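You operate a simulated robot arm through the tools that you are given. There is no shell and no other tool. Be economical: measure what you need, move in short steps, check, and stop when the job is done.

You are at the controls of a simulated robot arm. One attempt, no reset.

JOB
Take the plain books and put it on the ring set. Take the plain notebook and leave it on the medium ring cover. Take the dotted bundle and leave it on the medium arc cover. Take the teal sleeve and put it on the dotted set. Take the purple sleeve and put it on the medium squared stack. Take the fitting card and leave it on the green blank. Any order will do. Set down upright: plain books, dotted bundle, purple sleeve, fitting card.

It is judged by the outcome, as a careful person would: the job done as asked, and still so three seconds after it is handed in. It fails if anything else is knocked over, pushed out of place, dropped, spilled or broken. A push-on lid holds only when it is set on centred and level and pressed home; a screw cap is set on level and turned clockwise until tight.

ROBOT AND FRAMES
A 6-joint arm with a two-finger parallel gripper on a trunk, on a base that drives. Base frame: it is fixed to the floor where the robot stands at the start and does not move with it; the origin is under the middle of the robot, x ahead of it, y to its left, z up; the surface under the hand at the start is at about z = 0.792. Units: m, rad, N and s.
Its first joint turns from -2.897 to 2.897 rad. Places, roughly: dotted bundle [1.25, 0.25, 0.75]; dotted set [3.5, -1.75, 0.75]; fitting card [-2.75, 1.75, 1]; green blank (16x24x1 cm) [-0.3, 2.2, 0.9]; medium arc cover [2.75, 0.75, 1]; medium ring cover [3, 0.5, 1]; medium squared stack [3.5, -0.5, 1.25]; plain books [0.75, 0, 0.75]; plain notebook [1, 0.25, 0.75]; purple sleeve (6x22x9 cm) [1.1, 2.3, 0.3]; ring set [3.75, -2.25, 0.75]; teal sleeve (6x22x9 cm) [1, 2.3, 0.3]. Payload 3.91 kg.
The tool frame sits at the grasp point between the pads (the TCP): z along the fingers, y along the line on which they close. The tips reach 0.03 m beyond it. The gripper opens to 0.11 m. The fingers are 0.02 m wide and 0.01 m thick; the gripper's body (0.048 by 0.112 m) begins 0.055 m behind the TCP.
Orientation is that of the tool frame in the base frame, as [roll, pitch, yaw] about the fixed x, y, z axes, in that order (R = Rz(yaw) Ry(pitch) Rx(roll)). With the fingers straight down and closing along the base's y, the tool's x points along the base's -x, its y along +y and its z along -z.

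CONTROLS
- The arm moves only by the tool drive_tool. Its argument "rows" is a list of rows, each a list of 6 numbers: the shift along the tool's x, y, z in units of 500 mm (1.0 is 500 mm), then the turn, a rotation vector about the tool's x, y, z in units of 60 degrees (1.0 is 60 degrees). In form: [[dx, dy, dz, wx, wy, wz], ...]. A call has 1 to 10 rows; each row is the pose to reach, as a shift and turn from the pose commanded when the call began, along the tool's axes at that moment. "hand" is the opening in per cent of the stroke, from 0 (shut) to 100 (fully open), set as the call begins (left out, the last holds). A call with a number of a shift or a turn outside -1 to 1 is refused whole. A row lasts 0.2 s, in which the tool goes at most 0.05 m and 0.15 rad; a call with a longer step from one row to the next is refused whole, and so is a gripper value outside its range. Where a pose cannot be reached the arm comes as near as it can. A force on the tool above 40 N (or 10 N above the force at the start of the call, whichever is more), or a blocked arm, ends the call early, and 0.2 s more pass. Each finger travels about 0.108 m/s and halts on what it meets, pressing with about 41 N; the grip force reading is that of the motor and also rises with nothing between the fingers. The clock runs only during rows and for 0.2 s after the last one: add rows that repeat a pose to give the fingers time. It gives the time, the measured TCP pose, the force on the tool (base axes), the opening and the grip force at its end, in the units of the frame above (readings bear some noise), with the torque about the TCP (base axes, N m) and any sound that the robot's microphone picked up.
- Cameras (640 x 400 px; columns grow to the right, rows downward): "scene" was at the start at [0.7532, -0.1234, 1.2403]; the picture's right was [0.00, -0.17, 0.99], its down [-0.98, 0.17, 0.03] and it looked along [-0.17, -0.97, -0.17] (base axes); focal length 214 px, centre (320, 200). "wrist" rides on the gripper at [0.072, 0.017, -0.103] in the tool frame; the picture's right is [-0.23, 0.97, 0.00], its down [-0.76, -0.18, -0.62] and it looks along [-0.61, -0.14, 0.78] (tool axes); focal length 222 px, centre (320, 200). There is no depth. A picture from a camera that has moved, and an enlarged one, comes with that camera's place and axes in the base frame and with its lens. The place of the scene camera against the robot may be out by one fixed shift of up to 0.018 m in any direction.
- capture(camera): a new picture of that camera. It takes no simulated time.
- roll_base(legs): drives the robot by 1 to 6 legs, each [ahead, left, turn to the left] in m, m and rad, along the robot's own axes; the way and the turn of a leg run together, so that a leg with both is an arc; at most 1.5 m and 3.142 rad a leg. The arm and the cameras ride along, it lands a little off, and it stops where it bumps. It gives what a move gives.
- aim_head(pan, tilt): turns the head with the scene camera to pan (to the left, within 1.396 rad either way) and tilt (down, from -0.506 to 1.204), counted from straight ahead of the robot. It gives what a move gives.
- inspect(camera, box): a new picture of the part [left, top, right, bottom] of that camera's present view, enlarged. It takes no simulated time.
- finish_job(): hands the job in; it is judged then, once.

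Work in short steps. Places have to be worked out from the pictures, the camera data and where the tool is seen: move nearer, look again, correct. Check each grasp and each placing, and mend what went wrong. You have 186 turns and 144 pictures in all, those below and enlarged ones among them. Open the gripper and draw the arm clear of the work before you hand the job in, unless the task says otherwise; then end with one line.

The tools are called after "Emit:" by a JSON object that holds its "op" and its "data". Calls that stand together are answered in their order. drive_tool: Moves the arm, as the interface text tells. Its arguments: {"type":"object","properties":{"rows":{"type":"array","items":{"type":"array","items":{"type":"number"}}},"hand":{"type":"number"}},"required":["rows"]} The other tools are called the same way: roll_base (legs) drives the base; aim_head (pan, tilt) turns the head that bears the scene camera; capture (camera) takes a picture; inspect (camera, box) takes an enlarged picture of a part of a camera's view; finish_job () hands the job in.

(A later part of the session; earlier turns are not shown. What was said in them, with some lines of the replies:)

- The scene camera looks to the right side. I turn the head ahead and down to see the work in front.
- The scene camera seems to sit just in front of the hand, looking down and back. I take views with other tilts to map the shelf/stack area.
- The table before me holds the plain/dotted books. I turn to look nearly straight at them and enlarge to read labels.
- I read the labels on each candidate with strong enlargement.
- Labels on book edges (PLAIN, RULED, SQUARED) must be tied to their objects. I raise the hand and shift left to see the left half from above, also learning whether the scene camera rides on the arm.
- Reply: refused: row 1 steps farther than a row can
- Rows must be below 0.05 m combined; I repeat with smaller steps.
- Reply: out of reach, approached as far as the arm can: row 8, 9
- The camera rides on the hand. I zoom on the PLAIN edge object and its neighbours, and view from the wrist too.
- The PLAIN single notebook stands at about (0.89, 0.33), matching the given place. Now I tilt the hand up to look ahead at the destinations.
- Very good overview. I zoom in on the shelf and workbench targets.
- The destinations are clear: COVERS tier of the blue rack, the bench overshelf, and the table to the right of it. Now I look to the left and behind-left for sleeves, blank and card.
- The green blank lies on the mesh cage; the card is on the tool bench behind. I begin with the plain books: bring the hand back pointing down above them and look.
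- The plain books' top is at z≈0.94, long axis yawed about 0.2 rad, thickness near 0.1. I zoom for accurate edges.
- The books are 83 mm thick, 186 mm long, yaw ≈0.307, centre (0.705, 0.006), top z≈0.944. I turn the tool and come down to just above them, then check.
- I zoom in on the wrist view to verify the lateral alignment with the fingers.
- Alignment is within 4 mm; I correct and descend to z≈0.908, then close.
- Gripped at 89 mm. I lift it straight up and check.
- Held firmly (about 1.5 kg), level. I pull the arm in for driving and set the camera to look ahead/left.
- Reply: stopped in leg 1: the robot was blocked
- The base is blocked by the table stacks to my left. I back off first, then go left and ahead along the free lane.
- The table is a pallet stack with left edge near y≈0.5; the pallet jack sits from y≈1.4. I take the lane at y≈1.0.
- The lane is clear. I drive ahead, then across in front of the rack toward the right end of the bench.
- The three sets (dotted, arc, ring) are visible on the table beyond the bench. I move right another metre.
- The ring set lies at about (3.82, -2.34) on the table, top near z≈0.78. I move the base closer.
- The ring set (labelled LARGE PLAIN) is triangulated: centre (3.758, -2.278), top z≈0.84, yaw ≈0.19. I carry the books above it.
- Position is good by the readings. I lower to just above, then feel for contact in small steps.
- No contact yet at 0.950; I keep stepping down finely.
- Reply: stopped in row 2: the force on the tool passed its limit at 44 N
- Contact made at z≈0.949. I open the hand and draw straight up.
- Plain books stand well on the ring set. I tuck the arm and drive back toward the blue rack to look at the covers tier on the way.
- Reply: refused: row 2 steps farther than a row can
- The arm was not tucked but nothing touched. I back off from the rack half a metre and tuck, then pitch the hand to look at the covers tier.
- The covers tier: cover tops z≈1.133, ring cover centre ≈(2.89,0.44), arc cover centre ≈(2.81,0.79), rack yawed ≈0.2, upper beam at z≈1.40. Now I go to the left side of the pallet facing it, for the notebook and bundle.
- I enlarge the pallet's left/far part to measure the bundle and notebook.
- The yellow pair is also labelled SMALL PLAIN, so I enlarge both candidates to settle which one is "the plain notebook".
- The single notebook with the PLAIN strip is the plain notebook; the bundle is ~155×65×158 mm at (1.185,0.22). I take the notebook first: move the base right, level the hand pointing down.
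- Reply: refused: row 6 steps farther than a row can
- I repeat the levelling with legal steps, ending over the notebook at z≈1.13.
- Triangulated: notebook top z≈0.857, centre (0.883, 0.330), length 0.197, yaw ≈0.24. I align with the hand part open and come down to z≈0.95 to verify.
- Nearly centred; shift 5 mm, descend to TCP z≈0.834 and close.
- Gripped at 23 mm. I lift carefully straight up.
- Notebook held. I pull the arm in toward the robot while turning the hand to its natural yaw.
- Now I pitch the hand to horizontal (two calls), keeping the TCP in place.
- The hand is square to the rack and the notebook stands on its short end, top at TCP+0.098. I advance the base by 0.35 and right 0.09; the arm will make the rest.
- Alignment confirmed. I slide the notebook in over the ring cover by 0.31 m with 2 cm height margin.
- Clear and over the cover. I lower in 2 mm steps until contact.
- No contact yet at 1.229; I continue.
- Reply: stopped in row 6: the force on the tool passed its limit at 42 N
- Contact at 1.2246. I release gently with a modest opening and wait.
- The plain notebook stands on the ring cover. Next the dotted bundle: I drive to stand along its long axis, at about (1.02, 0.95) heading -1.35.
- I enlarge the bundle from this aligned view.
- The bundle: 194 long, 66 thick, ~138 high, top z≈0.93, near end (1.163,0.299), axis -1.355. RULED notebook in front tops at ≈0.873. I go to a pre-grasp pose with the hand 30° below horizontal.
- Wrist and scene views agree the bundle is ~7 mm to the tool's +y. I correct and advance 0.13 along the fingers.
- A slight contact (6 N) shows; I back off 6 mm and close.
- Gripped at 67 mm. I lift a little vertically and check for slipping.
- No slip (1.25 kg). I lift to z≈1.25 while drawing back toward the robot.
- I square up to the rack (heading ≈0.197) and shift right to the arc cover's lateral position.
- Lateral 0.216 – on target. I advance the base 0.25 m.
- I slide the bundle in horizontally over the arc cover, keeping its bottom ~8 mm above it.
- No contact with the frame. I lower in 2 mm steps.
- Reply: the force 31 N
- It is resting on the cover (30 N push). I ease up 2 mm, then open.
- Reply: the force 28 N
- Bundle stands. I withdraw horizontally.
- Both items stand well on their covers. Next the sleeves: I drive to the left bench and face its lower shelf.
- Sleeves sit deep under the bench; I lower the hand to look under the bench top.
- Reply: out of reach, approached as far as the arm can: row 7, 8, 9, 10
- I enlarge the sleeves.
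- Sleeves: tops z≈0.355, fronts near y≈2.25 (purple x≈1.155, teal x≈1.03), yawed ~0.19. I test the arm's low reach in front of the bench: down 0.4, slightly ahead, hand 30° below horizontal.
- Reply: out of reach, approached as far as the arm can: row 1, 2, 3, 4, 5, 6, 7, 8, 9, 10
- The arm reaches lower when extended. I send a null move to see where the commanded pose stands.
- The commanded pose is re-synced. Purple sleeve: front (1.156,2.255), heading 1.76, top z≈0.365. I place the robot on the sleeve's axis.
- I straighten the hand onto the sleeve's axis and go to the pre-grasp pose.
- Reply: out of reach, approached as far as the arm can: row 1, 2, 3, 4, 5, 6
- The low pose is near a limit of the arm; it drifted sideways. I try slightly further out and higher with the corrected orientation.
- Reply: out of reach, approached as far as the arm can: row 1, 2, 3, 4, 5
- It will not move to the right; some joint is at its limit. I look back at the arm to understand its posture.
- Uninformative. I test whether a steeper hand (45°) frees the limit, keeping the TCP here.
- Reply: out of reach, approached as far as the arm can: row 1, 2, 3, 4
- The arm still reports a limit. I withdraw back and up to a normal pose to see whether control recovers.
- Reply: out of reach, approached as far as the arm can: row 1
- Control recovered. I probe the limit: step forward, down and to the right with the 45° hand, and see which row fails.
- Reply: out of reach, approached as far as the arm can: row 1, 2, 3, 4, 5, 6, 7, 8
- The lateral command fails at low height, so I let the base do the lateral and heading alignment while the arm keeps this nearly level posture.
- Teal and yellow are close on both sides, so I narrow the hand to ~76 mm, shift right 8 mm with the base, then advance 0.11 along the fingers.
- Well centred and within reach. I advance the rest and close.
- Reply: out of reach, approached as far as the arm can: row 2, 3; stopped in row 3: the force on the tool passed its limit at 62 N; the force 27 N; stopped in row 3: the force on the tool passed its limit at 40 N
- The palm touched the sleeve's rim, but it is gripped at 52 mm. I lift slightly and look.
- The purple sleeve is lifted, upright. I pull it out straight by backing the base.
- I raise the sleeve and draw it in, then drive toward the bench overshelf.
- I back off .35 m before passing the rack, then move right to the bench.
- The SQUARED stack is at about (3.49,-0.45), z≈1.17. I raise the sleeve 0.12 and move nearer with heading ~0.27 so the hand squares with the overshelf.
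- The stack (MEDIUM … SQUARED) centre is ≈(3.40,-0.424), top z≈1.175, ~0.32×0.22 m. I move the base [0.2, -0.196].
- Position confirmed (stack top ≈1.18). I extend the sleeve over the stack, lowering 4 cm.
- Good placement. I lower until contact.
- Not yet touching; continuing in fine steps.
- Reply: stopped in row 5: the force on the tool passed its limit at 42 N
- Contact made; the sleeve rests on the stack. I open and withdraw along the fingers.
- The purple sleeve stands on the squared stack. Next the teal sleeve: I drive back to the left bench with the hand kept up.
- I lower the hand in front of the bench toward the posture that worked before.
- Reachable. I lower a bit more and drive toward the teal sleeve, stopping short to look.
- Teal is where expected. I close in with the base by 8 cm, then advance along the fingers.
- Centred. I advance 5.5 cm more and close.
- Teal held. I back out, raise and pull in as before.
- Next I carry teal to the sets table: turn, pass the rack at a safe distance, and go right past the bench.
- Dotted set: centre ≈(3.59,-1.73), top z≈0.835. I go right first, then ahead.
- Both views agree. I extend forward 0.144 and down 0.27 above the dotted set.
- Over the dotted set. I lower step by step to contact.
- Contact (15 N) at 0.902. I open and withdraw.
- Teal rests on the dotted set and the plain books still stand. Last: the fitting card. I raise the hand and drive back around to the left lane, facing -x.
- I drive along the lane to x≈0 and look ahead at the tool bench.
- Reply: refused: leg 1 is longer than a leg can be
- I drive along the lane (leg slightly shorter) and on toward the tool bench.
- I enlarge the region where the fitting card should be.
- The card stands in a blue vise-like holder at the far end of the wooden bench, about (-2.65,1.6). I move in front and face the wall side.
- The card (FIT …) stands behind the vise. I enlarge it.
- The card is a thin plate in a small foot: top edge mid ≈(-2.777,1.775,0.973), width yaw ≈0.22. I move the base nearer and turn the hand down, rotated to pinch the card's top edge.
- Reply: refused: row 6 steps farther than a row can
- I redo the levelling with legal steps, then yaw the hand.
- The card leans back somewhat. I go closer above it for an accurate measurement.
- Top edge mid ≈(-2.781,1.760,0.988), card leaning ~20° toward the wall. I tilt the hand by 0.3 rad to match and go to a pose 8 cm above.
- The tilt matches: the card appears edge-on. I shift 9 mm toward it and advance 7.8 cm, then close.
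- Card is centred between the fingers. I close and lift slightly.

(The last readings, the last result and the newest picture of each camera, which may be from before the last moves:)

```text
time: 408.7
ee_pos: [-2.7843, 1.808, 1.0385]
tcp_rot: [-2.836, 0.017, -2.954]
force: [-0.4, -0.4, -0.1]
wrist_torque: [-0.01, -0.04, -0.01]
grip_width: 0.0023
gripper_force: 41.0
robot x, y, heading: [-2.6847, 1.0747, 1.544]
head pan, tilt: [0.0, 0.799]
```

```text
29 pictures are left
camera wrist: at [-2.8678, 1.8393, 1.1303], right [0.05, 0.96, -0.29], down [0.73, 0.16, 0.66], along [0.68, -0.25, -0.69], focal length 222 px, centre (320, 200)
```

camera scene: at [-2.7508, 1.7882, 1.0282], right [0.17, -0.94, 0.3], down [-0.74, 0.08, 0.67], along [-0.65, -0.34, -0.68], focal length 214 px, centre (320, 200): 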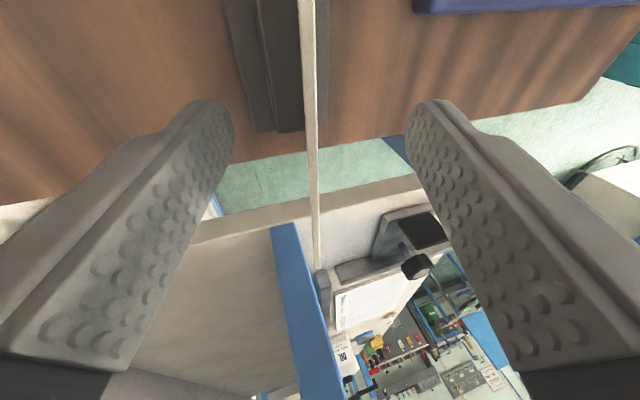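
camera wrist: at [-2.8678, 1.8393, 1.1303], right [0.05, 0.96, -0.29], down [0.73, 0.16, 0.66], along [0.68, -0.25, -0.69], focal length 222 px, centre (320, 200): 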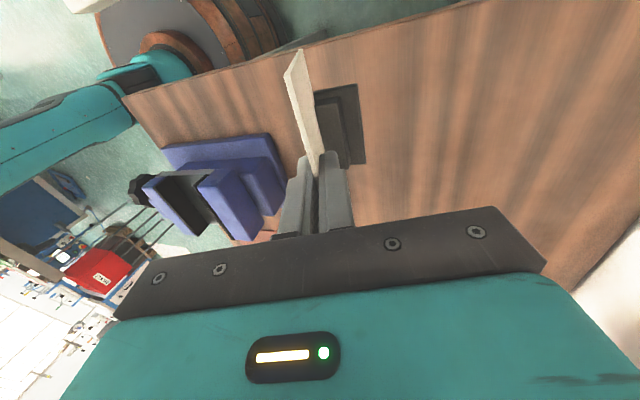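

The card is gripped (2.3 mm). I lift another 8 cm vertically and check whether the foot comes along.

Emit:
{"op": "drive_tool", "data": {"rows": [[0, -0.025, -0.076, 0, 0, 0], [0, -0.05, -0.153, 0, 0, 0], [0, -0.075, -0.23, 0, 0, 0], [0, -0.1, -0.306, 0, 0, 0]]}}

Emit:
{"op": "capture", "data": {"camera": "wrist"}}

Emit:
{"op": "capture", "data": {"camera": "scene"}}

```text
time: 409.7
ee_pos: [-2.7855, 1.7932, 1.1291]
tcp_rot: [-2.844, 0.017, -2.953]
force: [-0.3, -0.5, -1.0]
wrist_torque: [-0.02, 0.01, 0.01]
grip_width: 0.002
gripper_force: 41.8
out of reach, approached as far as the arm can: row 3, 4
robot x, y, heading: [-2.683, 1.07, 1.546]
head pan, tilt: [0.0, 0.799]
```

```text
28 pictures are left
camera wrist: at [-2.8674, 1.8248, 1.2211], right [0.05, 0.96, -0.28], down [0.73, 0.15, 0.66], along [0.68, -0.24, -0.69], focal length 222 px, centre (320, 200)
```

wrist: 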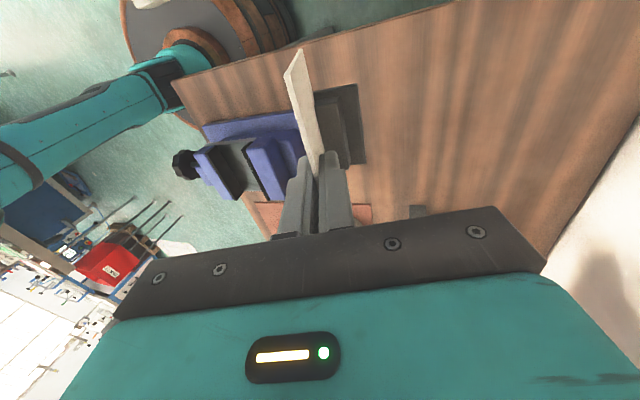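

```text
27 pictures are left
camera scene: at [-2.7599, 1.8191, 1.1835], right [0.17, -0.94, 0.29], down [-0.74, 0.07, 0.67], along [-0.65, -0.33, -0.68], focal length 214 px, centre (320, 200)
```

scene: 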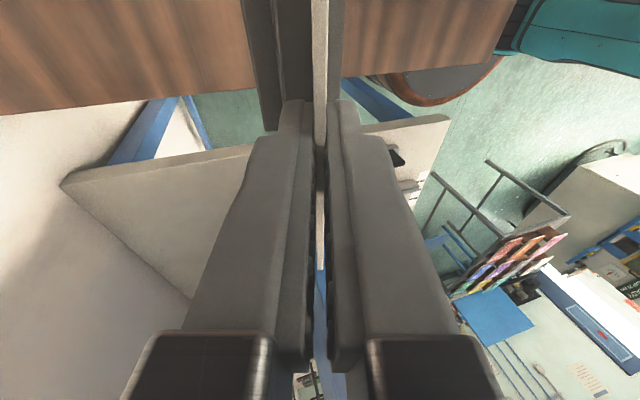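

The foot is attached and lifted with the card. I back away and drive right to the cage with the green blank, keeping heading.

Emit:
{"op": "roll_base", "data": {"legs": [[-0.45, 0, 0], [0, -1.2, 0], [0, -1.2, 0]]}}

Emit:
{"op": "aim_head", "data": {"pan": -1.2, "tilt": -0.3}}

Emit:
{"op": "capture", "data": {"camera": "scene"}}

```text
time: 423.8
ee_pos: [-0.3729, 1.2731, 1.1295]
tcp_rot: [-2.844, 0.018, -2.964]
force: [-0.5, 0.6, -0.2]
wrist_torque: [0.01, 0.0, 0.0]
grip_width: 0.0023
gripper_force: 40.7
robot x, y, heading: [-0.2799, 0.5524, 1.533]
head pan, tilt: [0.0, 0.799]
```

```text
time: 425.2
ee_pos: [-0.3735, 1.2722, 1.1276]
tcp_rot: [-2.844, 0.016, -2.964]
force: [0.2, -0.5, -0.5]
wrist_torque: [0.0, 0.0, 0.03]
grip_width: 0.0028
gripper_force: 40.8
robot x, y, heading: [-0.2825, 0.553, 1.534]
head pan, tilt: [-1.201, -0.3]
```

```text
26 pictures are left
camera scene: at [-0.2429, 1.2609, 1.2566], right [-0.01, -0.07, 1.0], down [-0.89, -0.46, -0.04], along [0.46, -0.89, -0.06], focal length 214 px, centre (320, 200)
```

scene: 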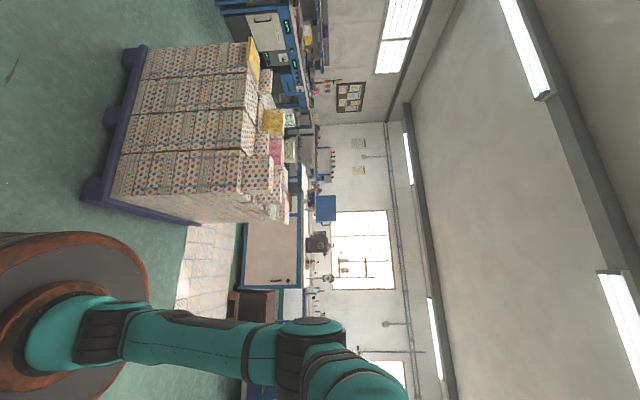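

Wrong side; I pan the other way toward the cage.

Emit:
{"op": "aim_head", "data": {"pan": 0.8, "tilt": 0.2}}

Emit:
{"op": "capture", "data": {"camera": "scene"}}

```text
time: 427.1
ee_pos: [-0.3722, 1.272, 1.1291]
tcp_rot: [-2.842, 0.017, -2.964]
force: [0.7, -0.4, -0.7]
wrist_torque: [0.04, 0.03, 0.01]
grip_width: 0.0023
gripper_force: 41.6
robot x, y, heading: [-0.2805, 0.5512, 1.534]
head pan, tilt: [0.799, 0.201]
```

```text
25 pictures are left
camera scene: at [-0.3065, 1.3745, 1.1797], right [0.16, -0.86, -0.48], down [-0.95, -0.27, 0.16], along [-0.26, 0.43, -0.86], focal length 214 px, centre (320, 200)
```

scene: 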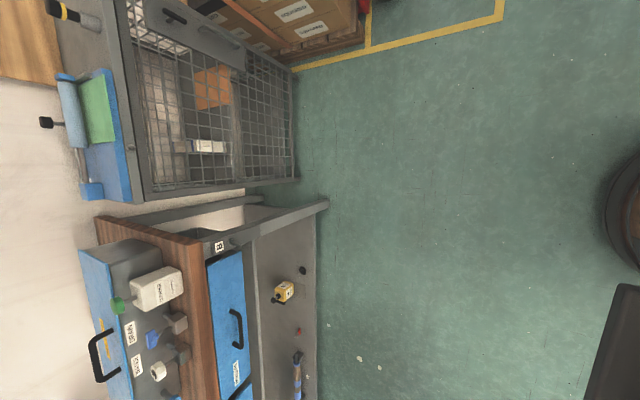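

The green blank lies on a blue mat on the cage top near (-0.32,2.25). I approach by 0.6 m and look again.

Emit:
{"op": "roll_base", "data": {"legs": [[0.6, 0, 0.012]]}}

Emit:
{"op": "aim_head", "data": {"pan": 0.7, "tilt": 0.3}}

Emit:
{"op": "capture", "data": {"camera": "scene"}}

Emit:
{"op": "capture", "data": {"camera": "wrist"}}

```text
time: 430.5
ee_pos: [-0.3586, 1.8741, 1.1287]
tcp_rot: [-2.844, 0.017, -2.954]
force: [-0.4, 0.6, -0.7]
wrist_torque: [0.01, 0.03, -0.05]
grip_width: 0.0022
gripper_force: 41.4
robot x, y, heading: [-0.2608, 1.1521, 1.545]
head pan, tilt: [0.799, 0.201]
```

```text
time: 431.2
ee_pos: [-0.3579, 1.8751, 1.1282]
tcp_rot: [-2.844, 0.016, -2.956]
force: [-0.7, 0.7, -0.1]
wrist_torque: [0.01, 0.04, -0.02]
grip_width: 0.0022
gripper_force: 41.1
robot x, y, heading: [-0.2631, 1.1532, 1.545]
head pan, tilt: [0.7, 0.3]
```

```text
24 pictures are left
camera scene: at [-0.3009, 1.9674, 1.1753], right [0.18, -0.9, -0.39], down [-0.92, -0.29, 0.25], along [-0.34, 0.32, -0.88], focal length 214 px, centre (320, 200)
```

scene: 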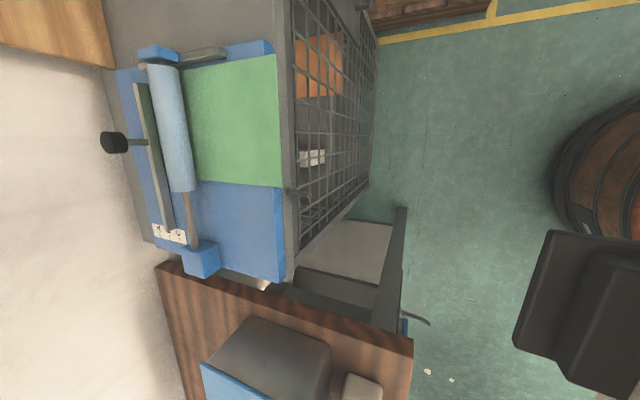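

```text
23 pictures are left
camera wrist: at [-0.441, 1.9062, 1.2209], right [0.06, 0.96, -0.28], down [0.73, 0.15, 0.66], along [0.68, -0.25, -0.69], focal length 222 px, centre (320, 200)
```

wrist: 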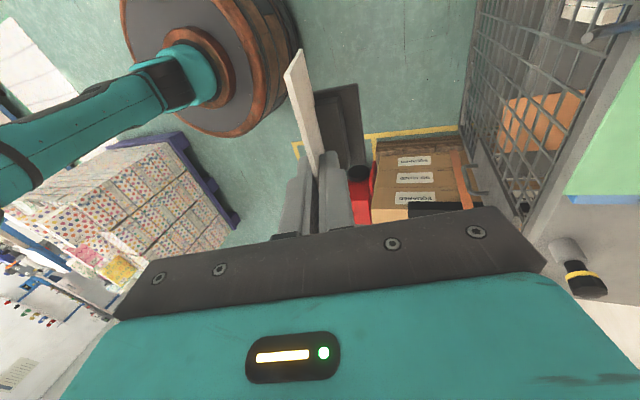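

The blank's visible part is about (-0.32,2.22), front edge y≈2.14, with a roller behind from y≈2.32. I bring the card over it with the base.

Emit:
{"op": "roll_base", "data": {"legs": [[0.325, -0.032, 0]]}}

Emit:
{"op": "aim_head", "data": {"pan": 0.9, "tilt": 0.5}}

Emit:
{"op": "capture", "data": {"camera": "wrist"}}

Emit:
{"op": "capture", "data": {"camera": "scene"}}

```text
time: 433.4
ee_pos: [-0.3197, 2.2013, 1.1288]
tcp_rot: [-2.843, 0.016, -2.956]
force: [-0.5, -0.3, -0.7]
wrist_torque: [0.03, 0.01, 0.02]
grip_width: 0.0023
gripper_force: 41.3
robot x, y, heading: [-0.2217, 1.4812, 1.542]
head pan, tilt: [0.7, 0.3]
```

```text
time: 434.1
ee_pos: [-0.3181, 2.2021, 1.1294]
tcp_rot: [-2.843, 0.016, -2.957]
force: [-0.6, -0.2, -0.5]
wrist_torque: [0.04, 0.01, -0.02]
grip_width: 0.0025
gripper_force: 40.9
robot x, y, heading: [-0.2226, 1.4785, 1.542]
head pan, tilt: [0.901, 0.499]
```

```text
22 pictures are left
camera wrist: at [-0.4003, 2.2333, 1.2209], right [0.06, 0.96, -0.28], down [0.73, 0.15, 0.66], along [0.68, -0.25, -0.69], focal length 222 px, centre (320, 200)
```

wrist: 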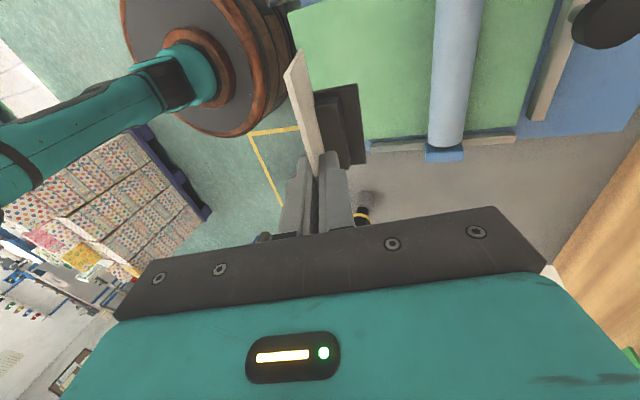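

```text
21 pictures are left
camera scene: at [-0.2813, 2.3058, 1.1858], right [0.16, -0.81, -0.57], down [-0.82, -0.43, 0.38], along [-0.55, 0.4, -0.73], focal length 214 px, centre (320, 200)
```

scene: 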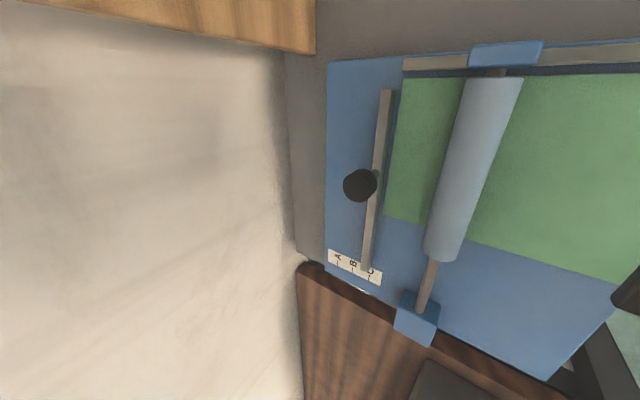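

The foot hangs centred over the visible green area. I descend 11 cm vertically, then feel for contact.

Emit:
{"op": "drive_tool", "data": {"rows": [[0, 0.016, 0.053, 0, 0, 0], [0, 0.032, 0.105, 0, 0, 0], [0, 0.048, 0.158, 0, 0, 0], [0, 0.065, 0.21, 0, 0, 0], [0, 0.065, 0.21, 0, 0, 0]]}}

Emit:
{"op": "capture", "data": {"camera": "wrist"}}

```text
time: 435.3
ee_pos: [-0.3159, 2.2022, 1.0196]
tcp_rot: [-2.846, 0.019, -2.956]
force: [-0.4, -0.7, 24.3]
wrist_torque: [0.27, -0.16, 0.05]
grip_width: 0.0025
gripper_force: 40.3
robot x, y, heading: [-0.2199, 1.4818, 1.543]
head pan, tilt: [0.901, 0.499]
```

```text
20 pictures are left
camera wrist: at [-0.3984, 2.2333, 1.1111], right [0.06, 0.96, -0.28], down [0.73, 0.15, 0.66], along [0.68, -0.24, -0.7], focal length 222 px, centre (320, 200)
```

wrist: 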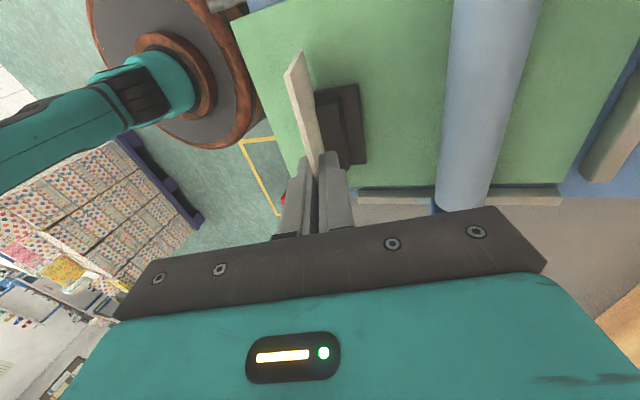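

The foot is on the green blank (24 N push). I ease up 2 mm, then release.

Emit:
{"op": "drive_tool", "data": {"rows": [[0, -0.0012, -0.004, 0, 0, 0], [0, -0.0012, -0.004, 0, 0, 0]]}}

Emit:
{"op": "drive_tool", "data": {"rows": [[0, 0, 0, 0, 0, 0], [0, 0, 0, 0, 0, 0]], "hand": 45}}

Emit:
{"op": "capture", "data": {"camera": "wrist"}}

```text
time: 435.9
ee_pos: [-0.316, 2.2025, 1.0183]
tcp_rot: [-2.842, 0.018, -2.955]
force: [0.4, 0.8, 8.7]
wrist_torque: [0.18, -0.15, -0.01]
grip_width: 0.0023
gripper_force: 40.6
robot x, y, heading: [-0.2214, 1.4785, 1.54]
head pan, tilt: [0.901, 0.499]
```

```text
time: 436.5
ee_pos: [-0.3161, 2.2023, 1.0182]
tcp_rot: [-2.84, 0.017, -2.956]
force: [0.5, 0.3, 0.0]
wrist_torque: [-0.02, 0.0, 0.01]
grip_width: 0.0495
gripper_force: 0.1
robot x, y, heading: [-0.2214, 1.4775, 1.544]
head pan, tilt: [0.901, 0.499]
```

```text
19 pictures are left
camera wrist: at [-0.3989, 2.234, 1.1113], right [0.06, 0.96, -0.28], down [0.73, 0.15, 0.66], along [0.68, -0.25, -0.69], focal length 222 px, centre (320, 200)
```

wrist: 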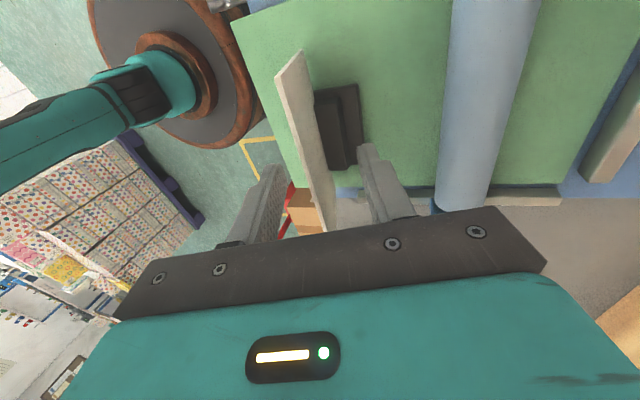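

The card stands free. I withdraw along the fingers and check.

Emit:
{"op": "drive_tool", "data": {"rows": [[0, 0, -0.05, 0, 0, 0], [0, 0, -0.12, 0, 0, 0], [0, 0, -0.2, 0, 0, 0], [0, 0, -0.26, 0, 0, 0]]}}

Emit:
{"op": "roll_base", "data": {"legs": [[-0.35, 0, 0]]}}

Emit:
{"op": "aim_head", "data": {"pan": 0.9, "tilt": 0.1}}

Emit:
{"op": "capture", "data": {"camera": "scene"}}

```text
time: 437.5
ee_pos: [-0.3258, 2.2297, 1.1212]
tcp_rot: [-2.847, 0.018, -2.956]
force: [-0.5, 0.5, -0.5]
wrist_torque: [-0.03, -0.01, 0.03]
grip_width: 0.0495
gripper_force: 0.0
out of reach, approached as far as the arm can: row 4
robot x, y, heading: [-0.2203, 1.4819, 1.54]
head pan, tilt: [0.901, 0.499]
```

```text
time: 439.8
ee_pos: [-0.336, 1.8831, 1.1208]
tcp_rot: [-2.848, 0.017, -2.954]
force: [0.3, 0.0, 0.1]
wrist_torque: [-0.02, -0.01, 0.0]
grip_width: 0.0497
gripper_force: 0.1
robot x, y, heading: [-0.2276, 1.1328, 1.545]
head pan, tilt: [0.901, 0.499]
```

```text
time: 440.6
ee_pos: [-0.3365, 1.8821, 1.1212]
tcp_rot: [-2.848, 0.017, -2.953]
force: [0.5, 0.8, 0.0]
wrist_torque: [-0.01, 0.01, -0.02]
grip_width: 0.0498
gripper_force: 0.2
robot x, y, heading: [-0.2323, 1.1328, 1.542]
head pan, tilt: [0.901, 0.099]
```

```text
18 pictures are left
camera scene: at [-0.2632, 1.9942, 1.1784], right [0.16, -0.8, -0.57], down [-0.97, -0.24, 0.06], along [-0.19, 0.54, -0.82], focal length 214 px, centre (320, 200)
```

scene: 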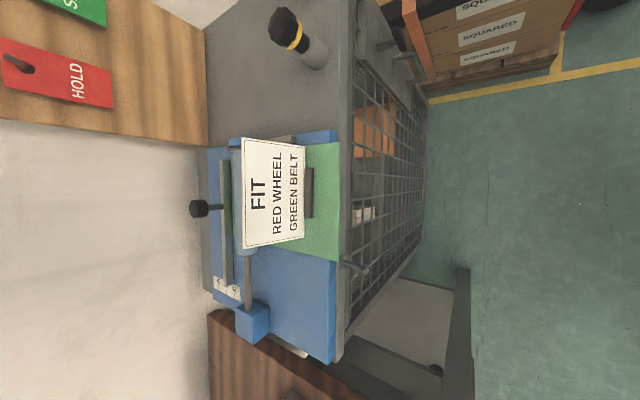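

The fitting card stands on the green blank. For a last check of the rack, I pitch the hand up to look along +x.

Emit:
{"op": "drive_tool", "data": {"rows": [[0.03, -0.03, -0.02, 0, -0.14, 0], [0.06, -0.06, -0.04, 0, -0.28, 0], [0.1, -0.1, -0.04, 0, -0.42, 0], [0.14, -0.14, -0.04, 0, -0.56, 0], [0.14, -0.14, -0.04, 0, -0.7, 0]]}}

Emit:
{"op": "aim_head", "data": {"pan": 0, "tilt": -0.5}}

Emit:
{"op": "capture", "data": {"camera": "scene"}}

```text
time: 441.8
ee_pos: [-0.3906, 1.808, 1.1522]
tcp_rot: [-2.758, 0.715, -2.693]
force: [-0.7, -1.2, 0.2]
wrist_torque: [0.01, 0.02, 0.01]
grip_width: 0.0496
gripper_force: 0.1
out of reach, approached as far as the arm can: row 2, 3, 4, 5
robot x, y, heading: [-0.2307, 1.1325, 1.551]
head pan, tilt: [0.901, 0.099]
```

```text
time: 443.0
ee_pos: [-0.3895, 1.8087, 1.1533]
tcp_rot: [-2.758, 0.712, -2.695]
force: [-0.1, -0.2, -0.6]
wrist_torque: [0.0, 0.0, -0.02]
grip_width: 0.0495
gripper_force: 0.0
robot x, y, heading: [-0.2299, 1.1317, 1.545]
head pan, tilt: [0.0, -0.499]
```

```text
17 pictures are left
camera scene: at [-0.3412, 1.8672, 1.3013], right [0.18, -0.94, 0.28], down [-0.26, -0.32, -0.91], along [0.95, 0.09, -0.3], focal length 214 px, centre (320, 200)
```

scene: 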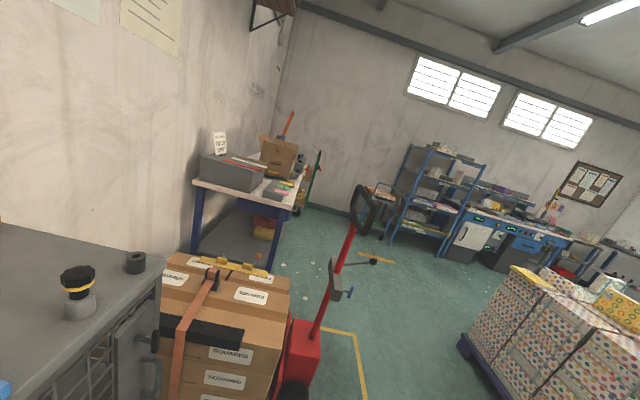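

I enlarge the rack and bench.

Emit:
{"op": "inspect", "data": {"camera": "scene", "box": [385, 135, 545, 245]}}

```text
3.64 times, centred on (465, 190) of scene
camera zoom: at [-0.3412, 1.8672, 1.3013], right [0.18, -0.94, 0.28], down [-0.26, -0.32, -0.91], along [0.95, 0.09, -0.3], focal length 780 px, centre (-207, 236)
```

zoom: 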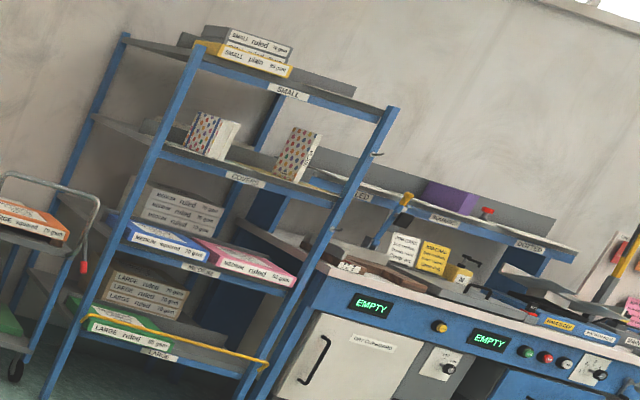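

Bundle, notebook and purple sleeve all stand in place. I open the gripper fully, clear of everything, and hand in.

Emit:
{"op": "drive_tool", "data": {"rows": [[0, 0, 0, 0, 0, 0], [0, 0, 0, 0, 0, 0], [0, 0, 0, 0, 0, 0]], "hand": 100}}

Emit:
{"op": "finish_job", "data": {}}

```text
time: 443.8
ee_pos: [-0.3903, 1.8084, 1.151]
tcp_rot: [-2.757, 0.713, -2.694]
force: [0.2, -0.4, -0.2]
wrist_torque: [0.02, -0.01, 0.02]
grip_width: 0.1101
gripper_force: 0.1
robot x, y, heading: [-0.233, 1.1341, 1.544]
head pan, tilt: [0.0, -0.499]
```

```text
The job is handed in.
```

All six items are on their targets. The plain books, dotted bundle, purple sleeve and fitting card are upright, the gripper is open and clear, and the job is handed in. Two cautions: several objects were labelled plain, and I took "plain notebook" to mean the single one with the PLAIN strip; and the base bumped the pallet stack once early on, with nothing seen to shift or fall.
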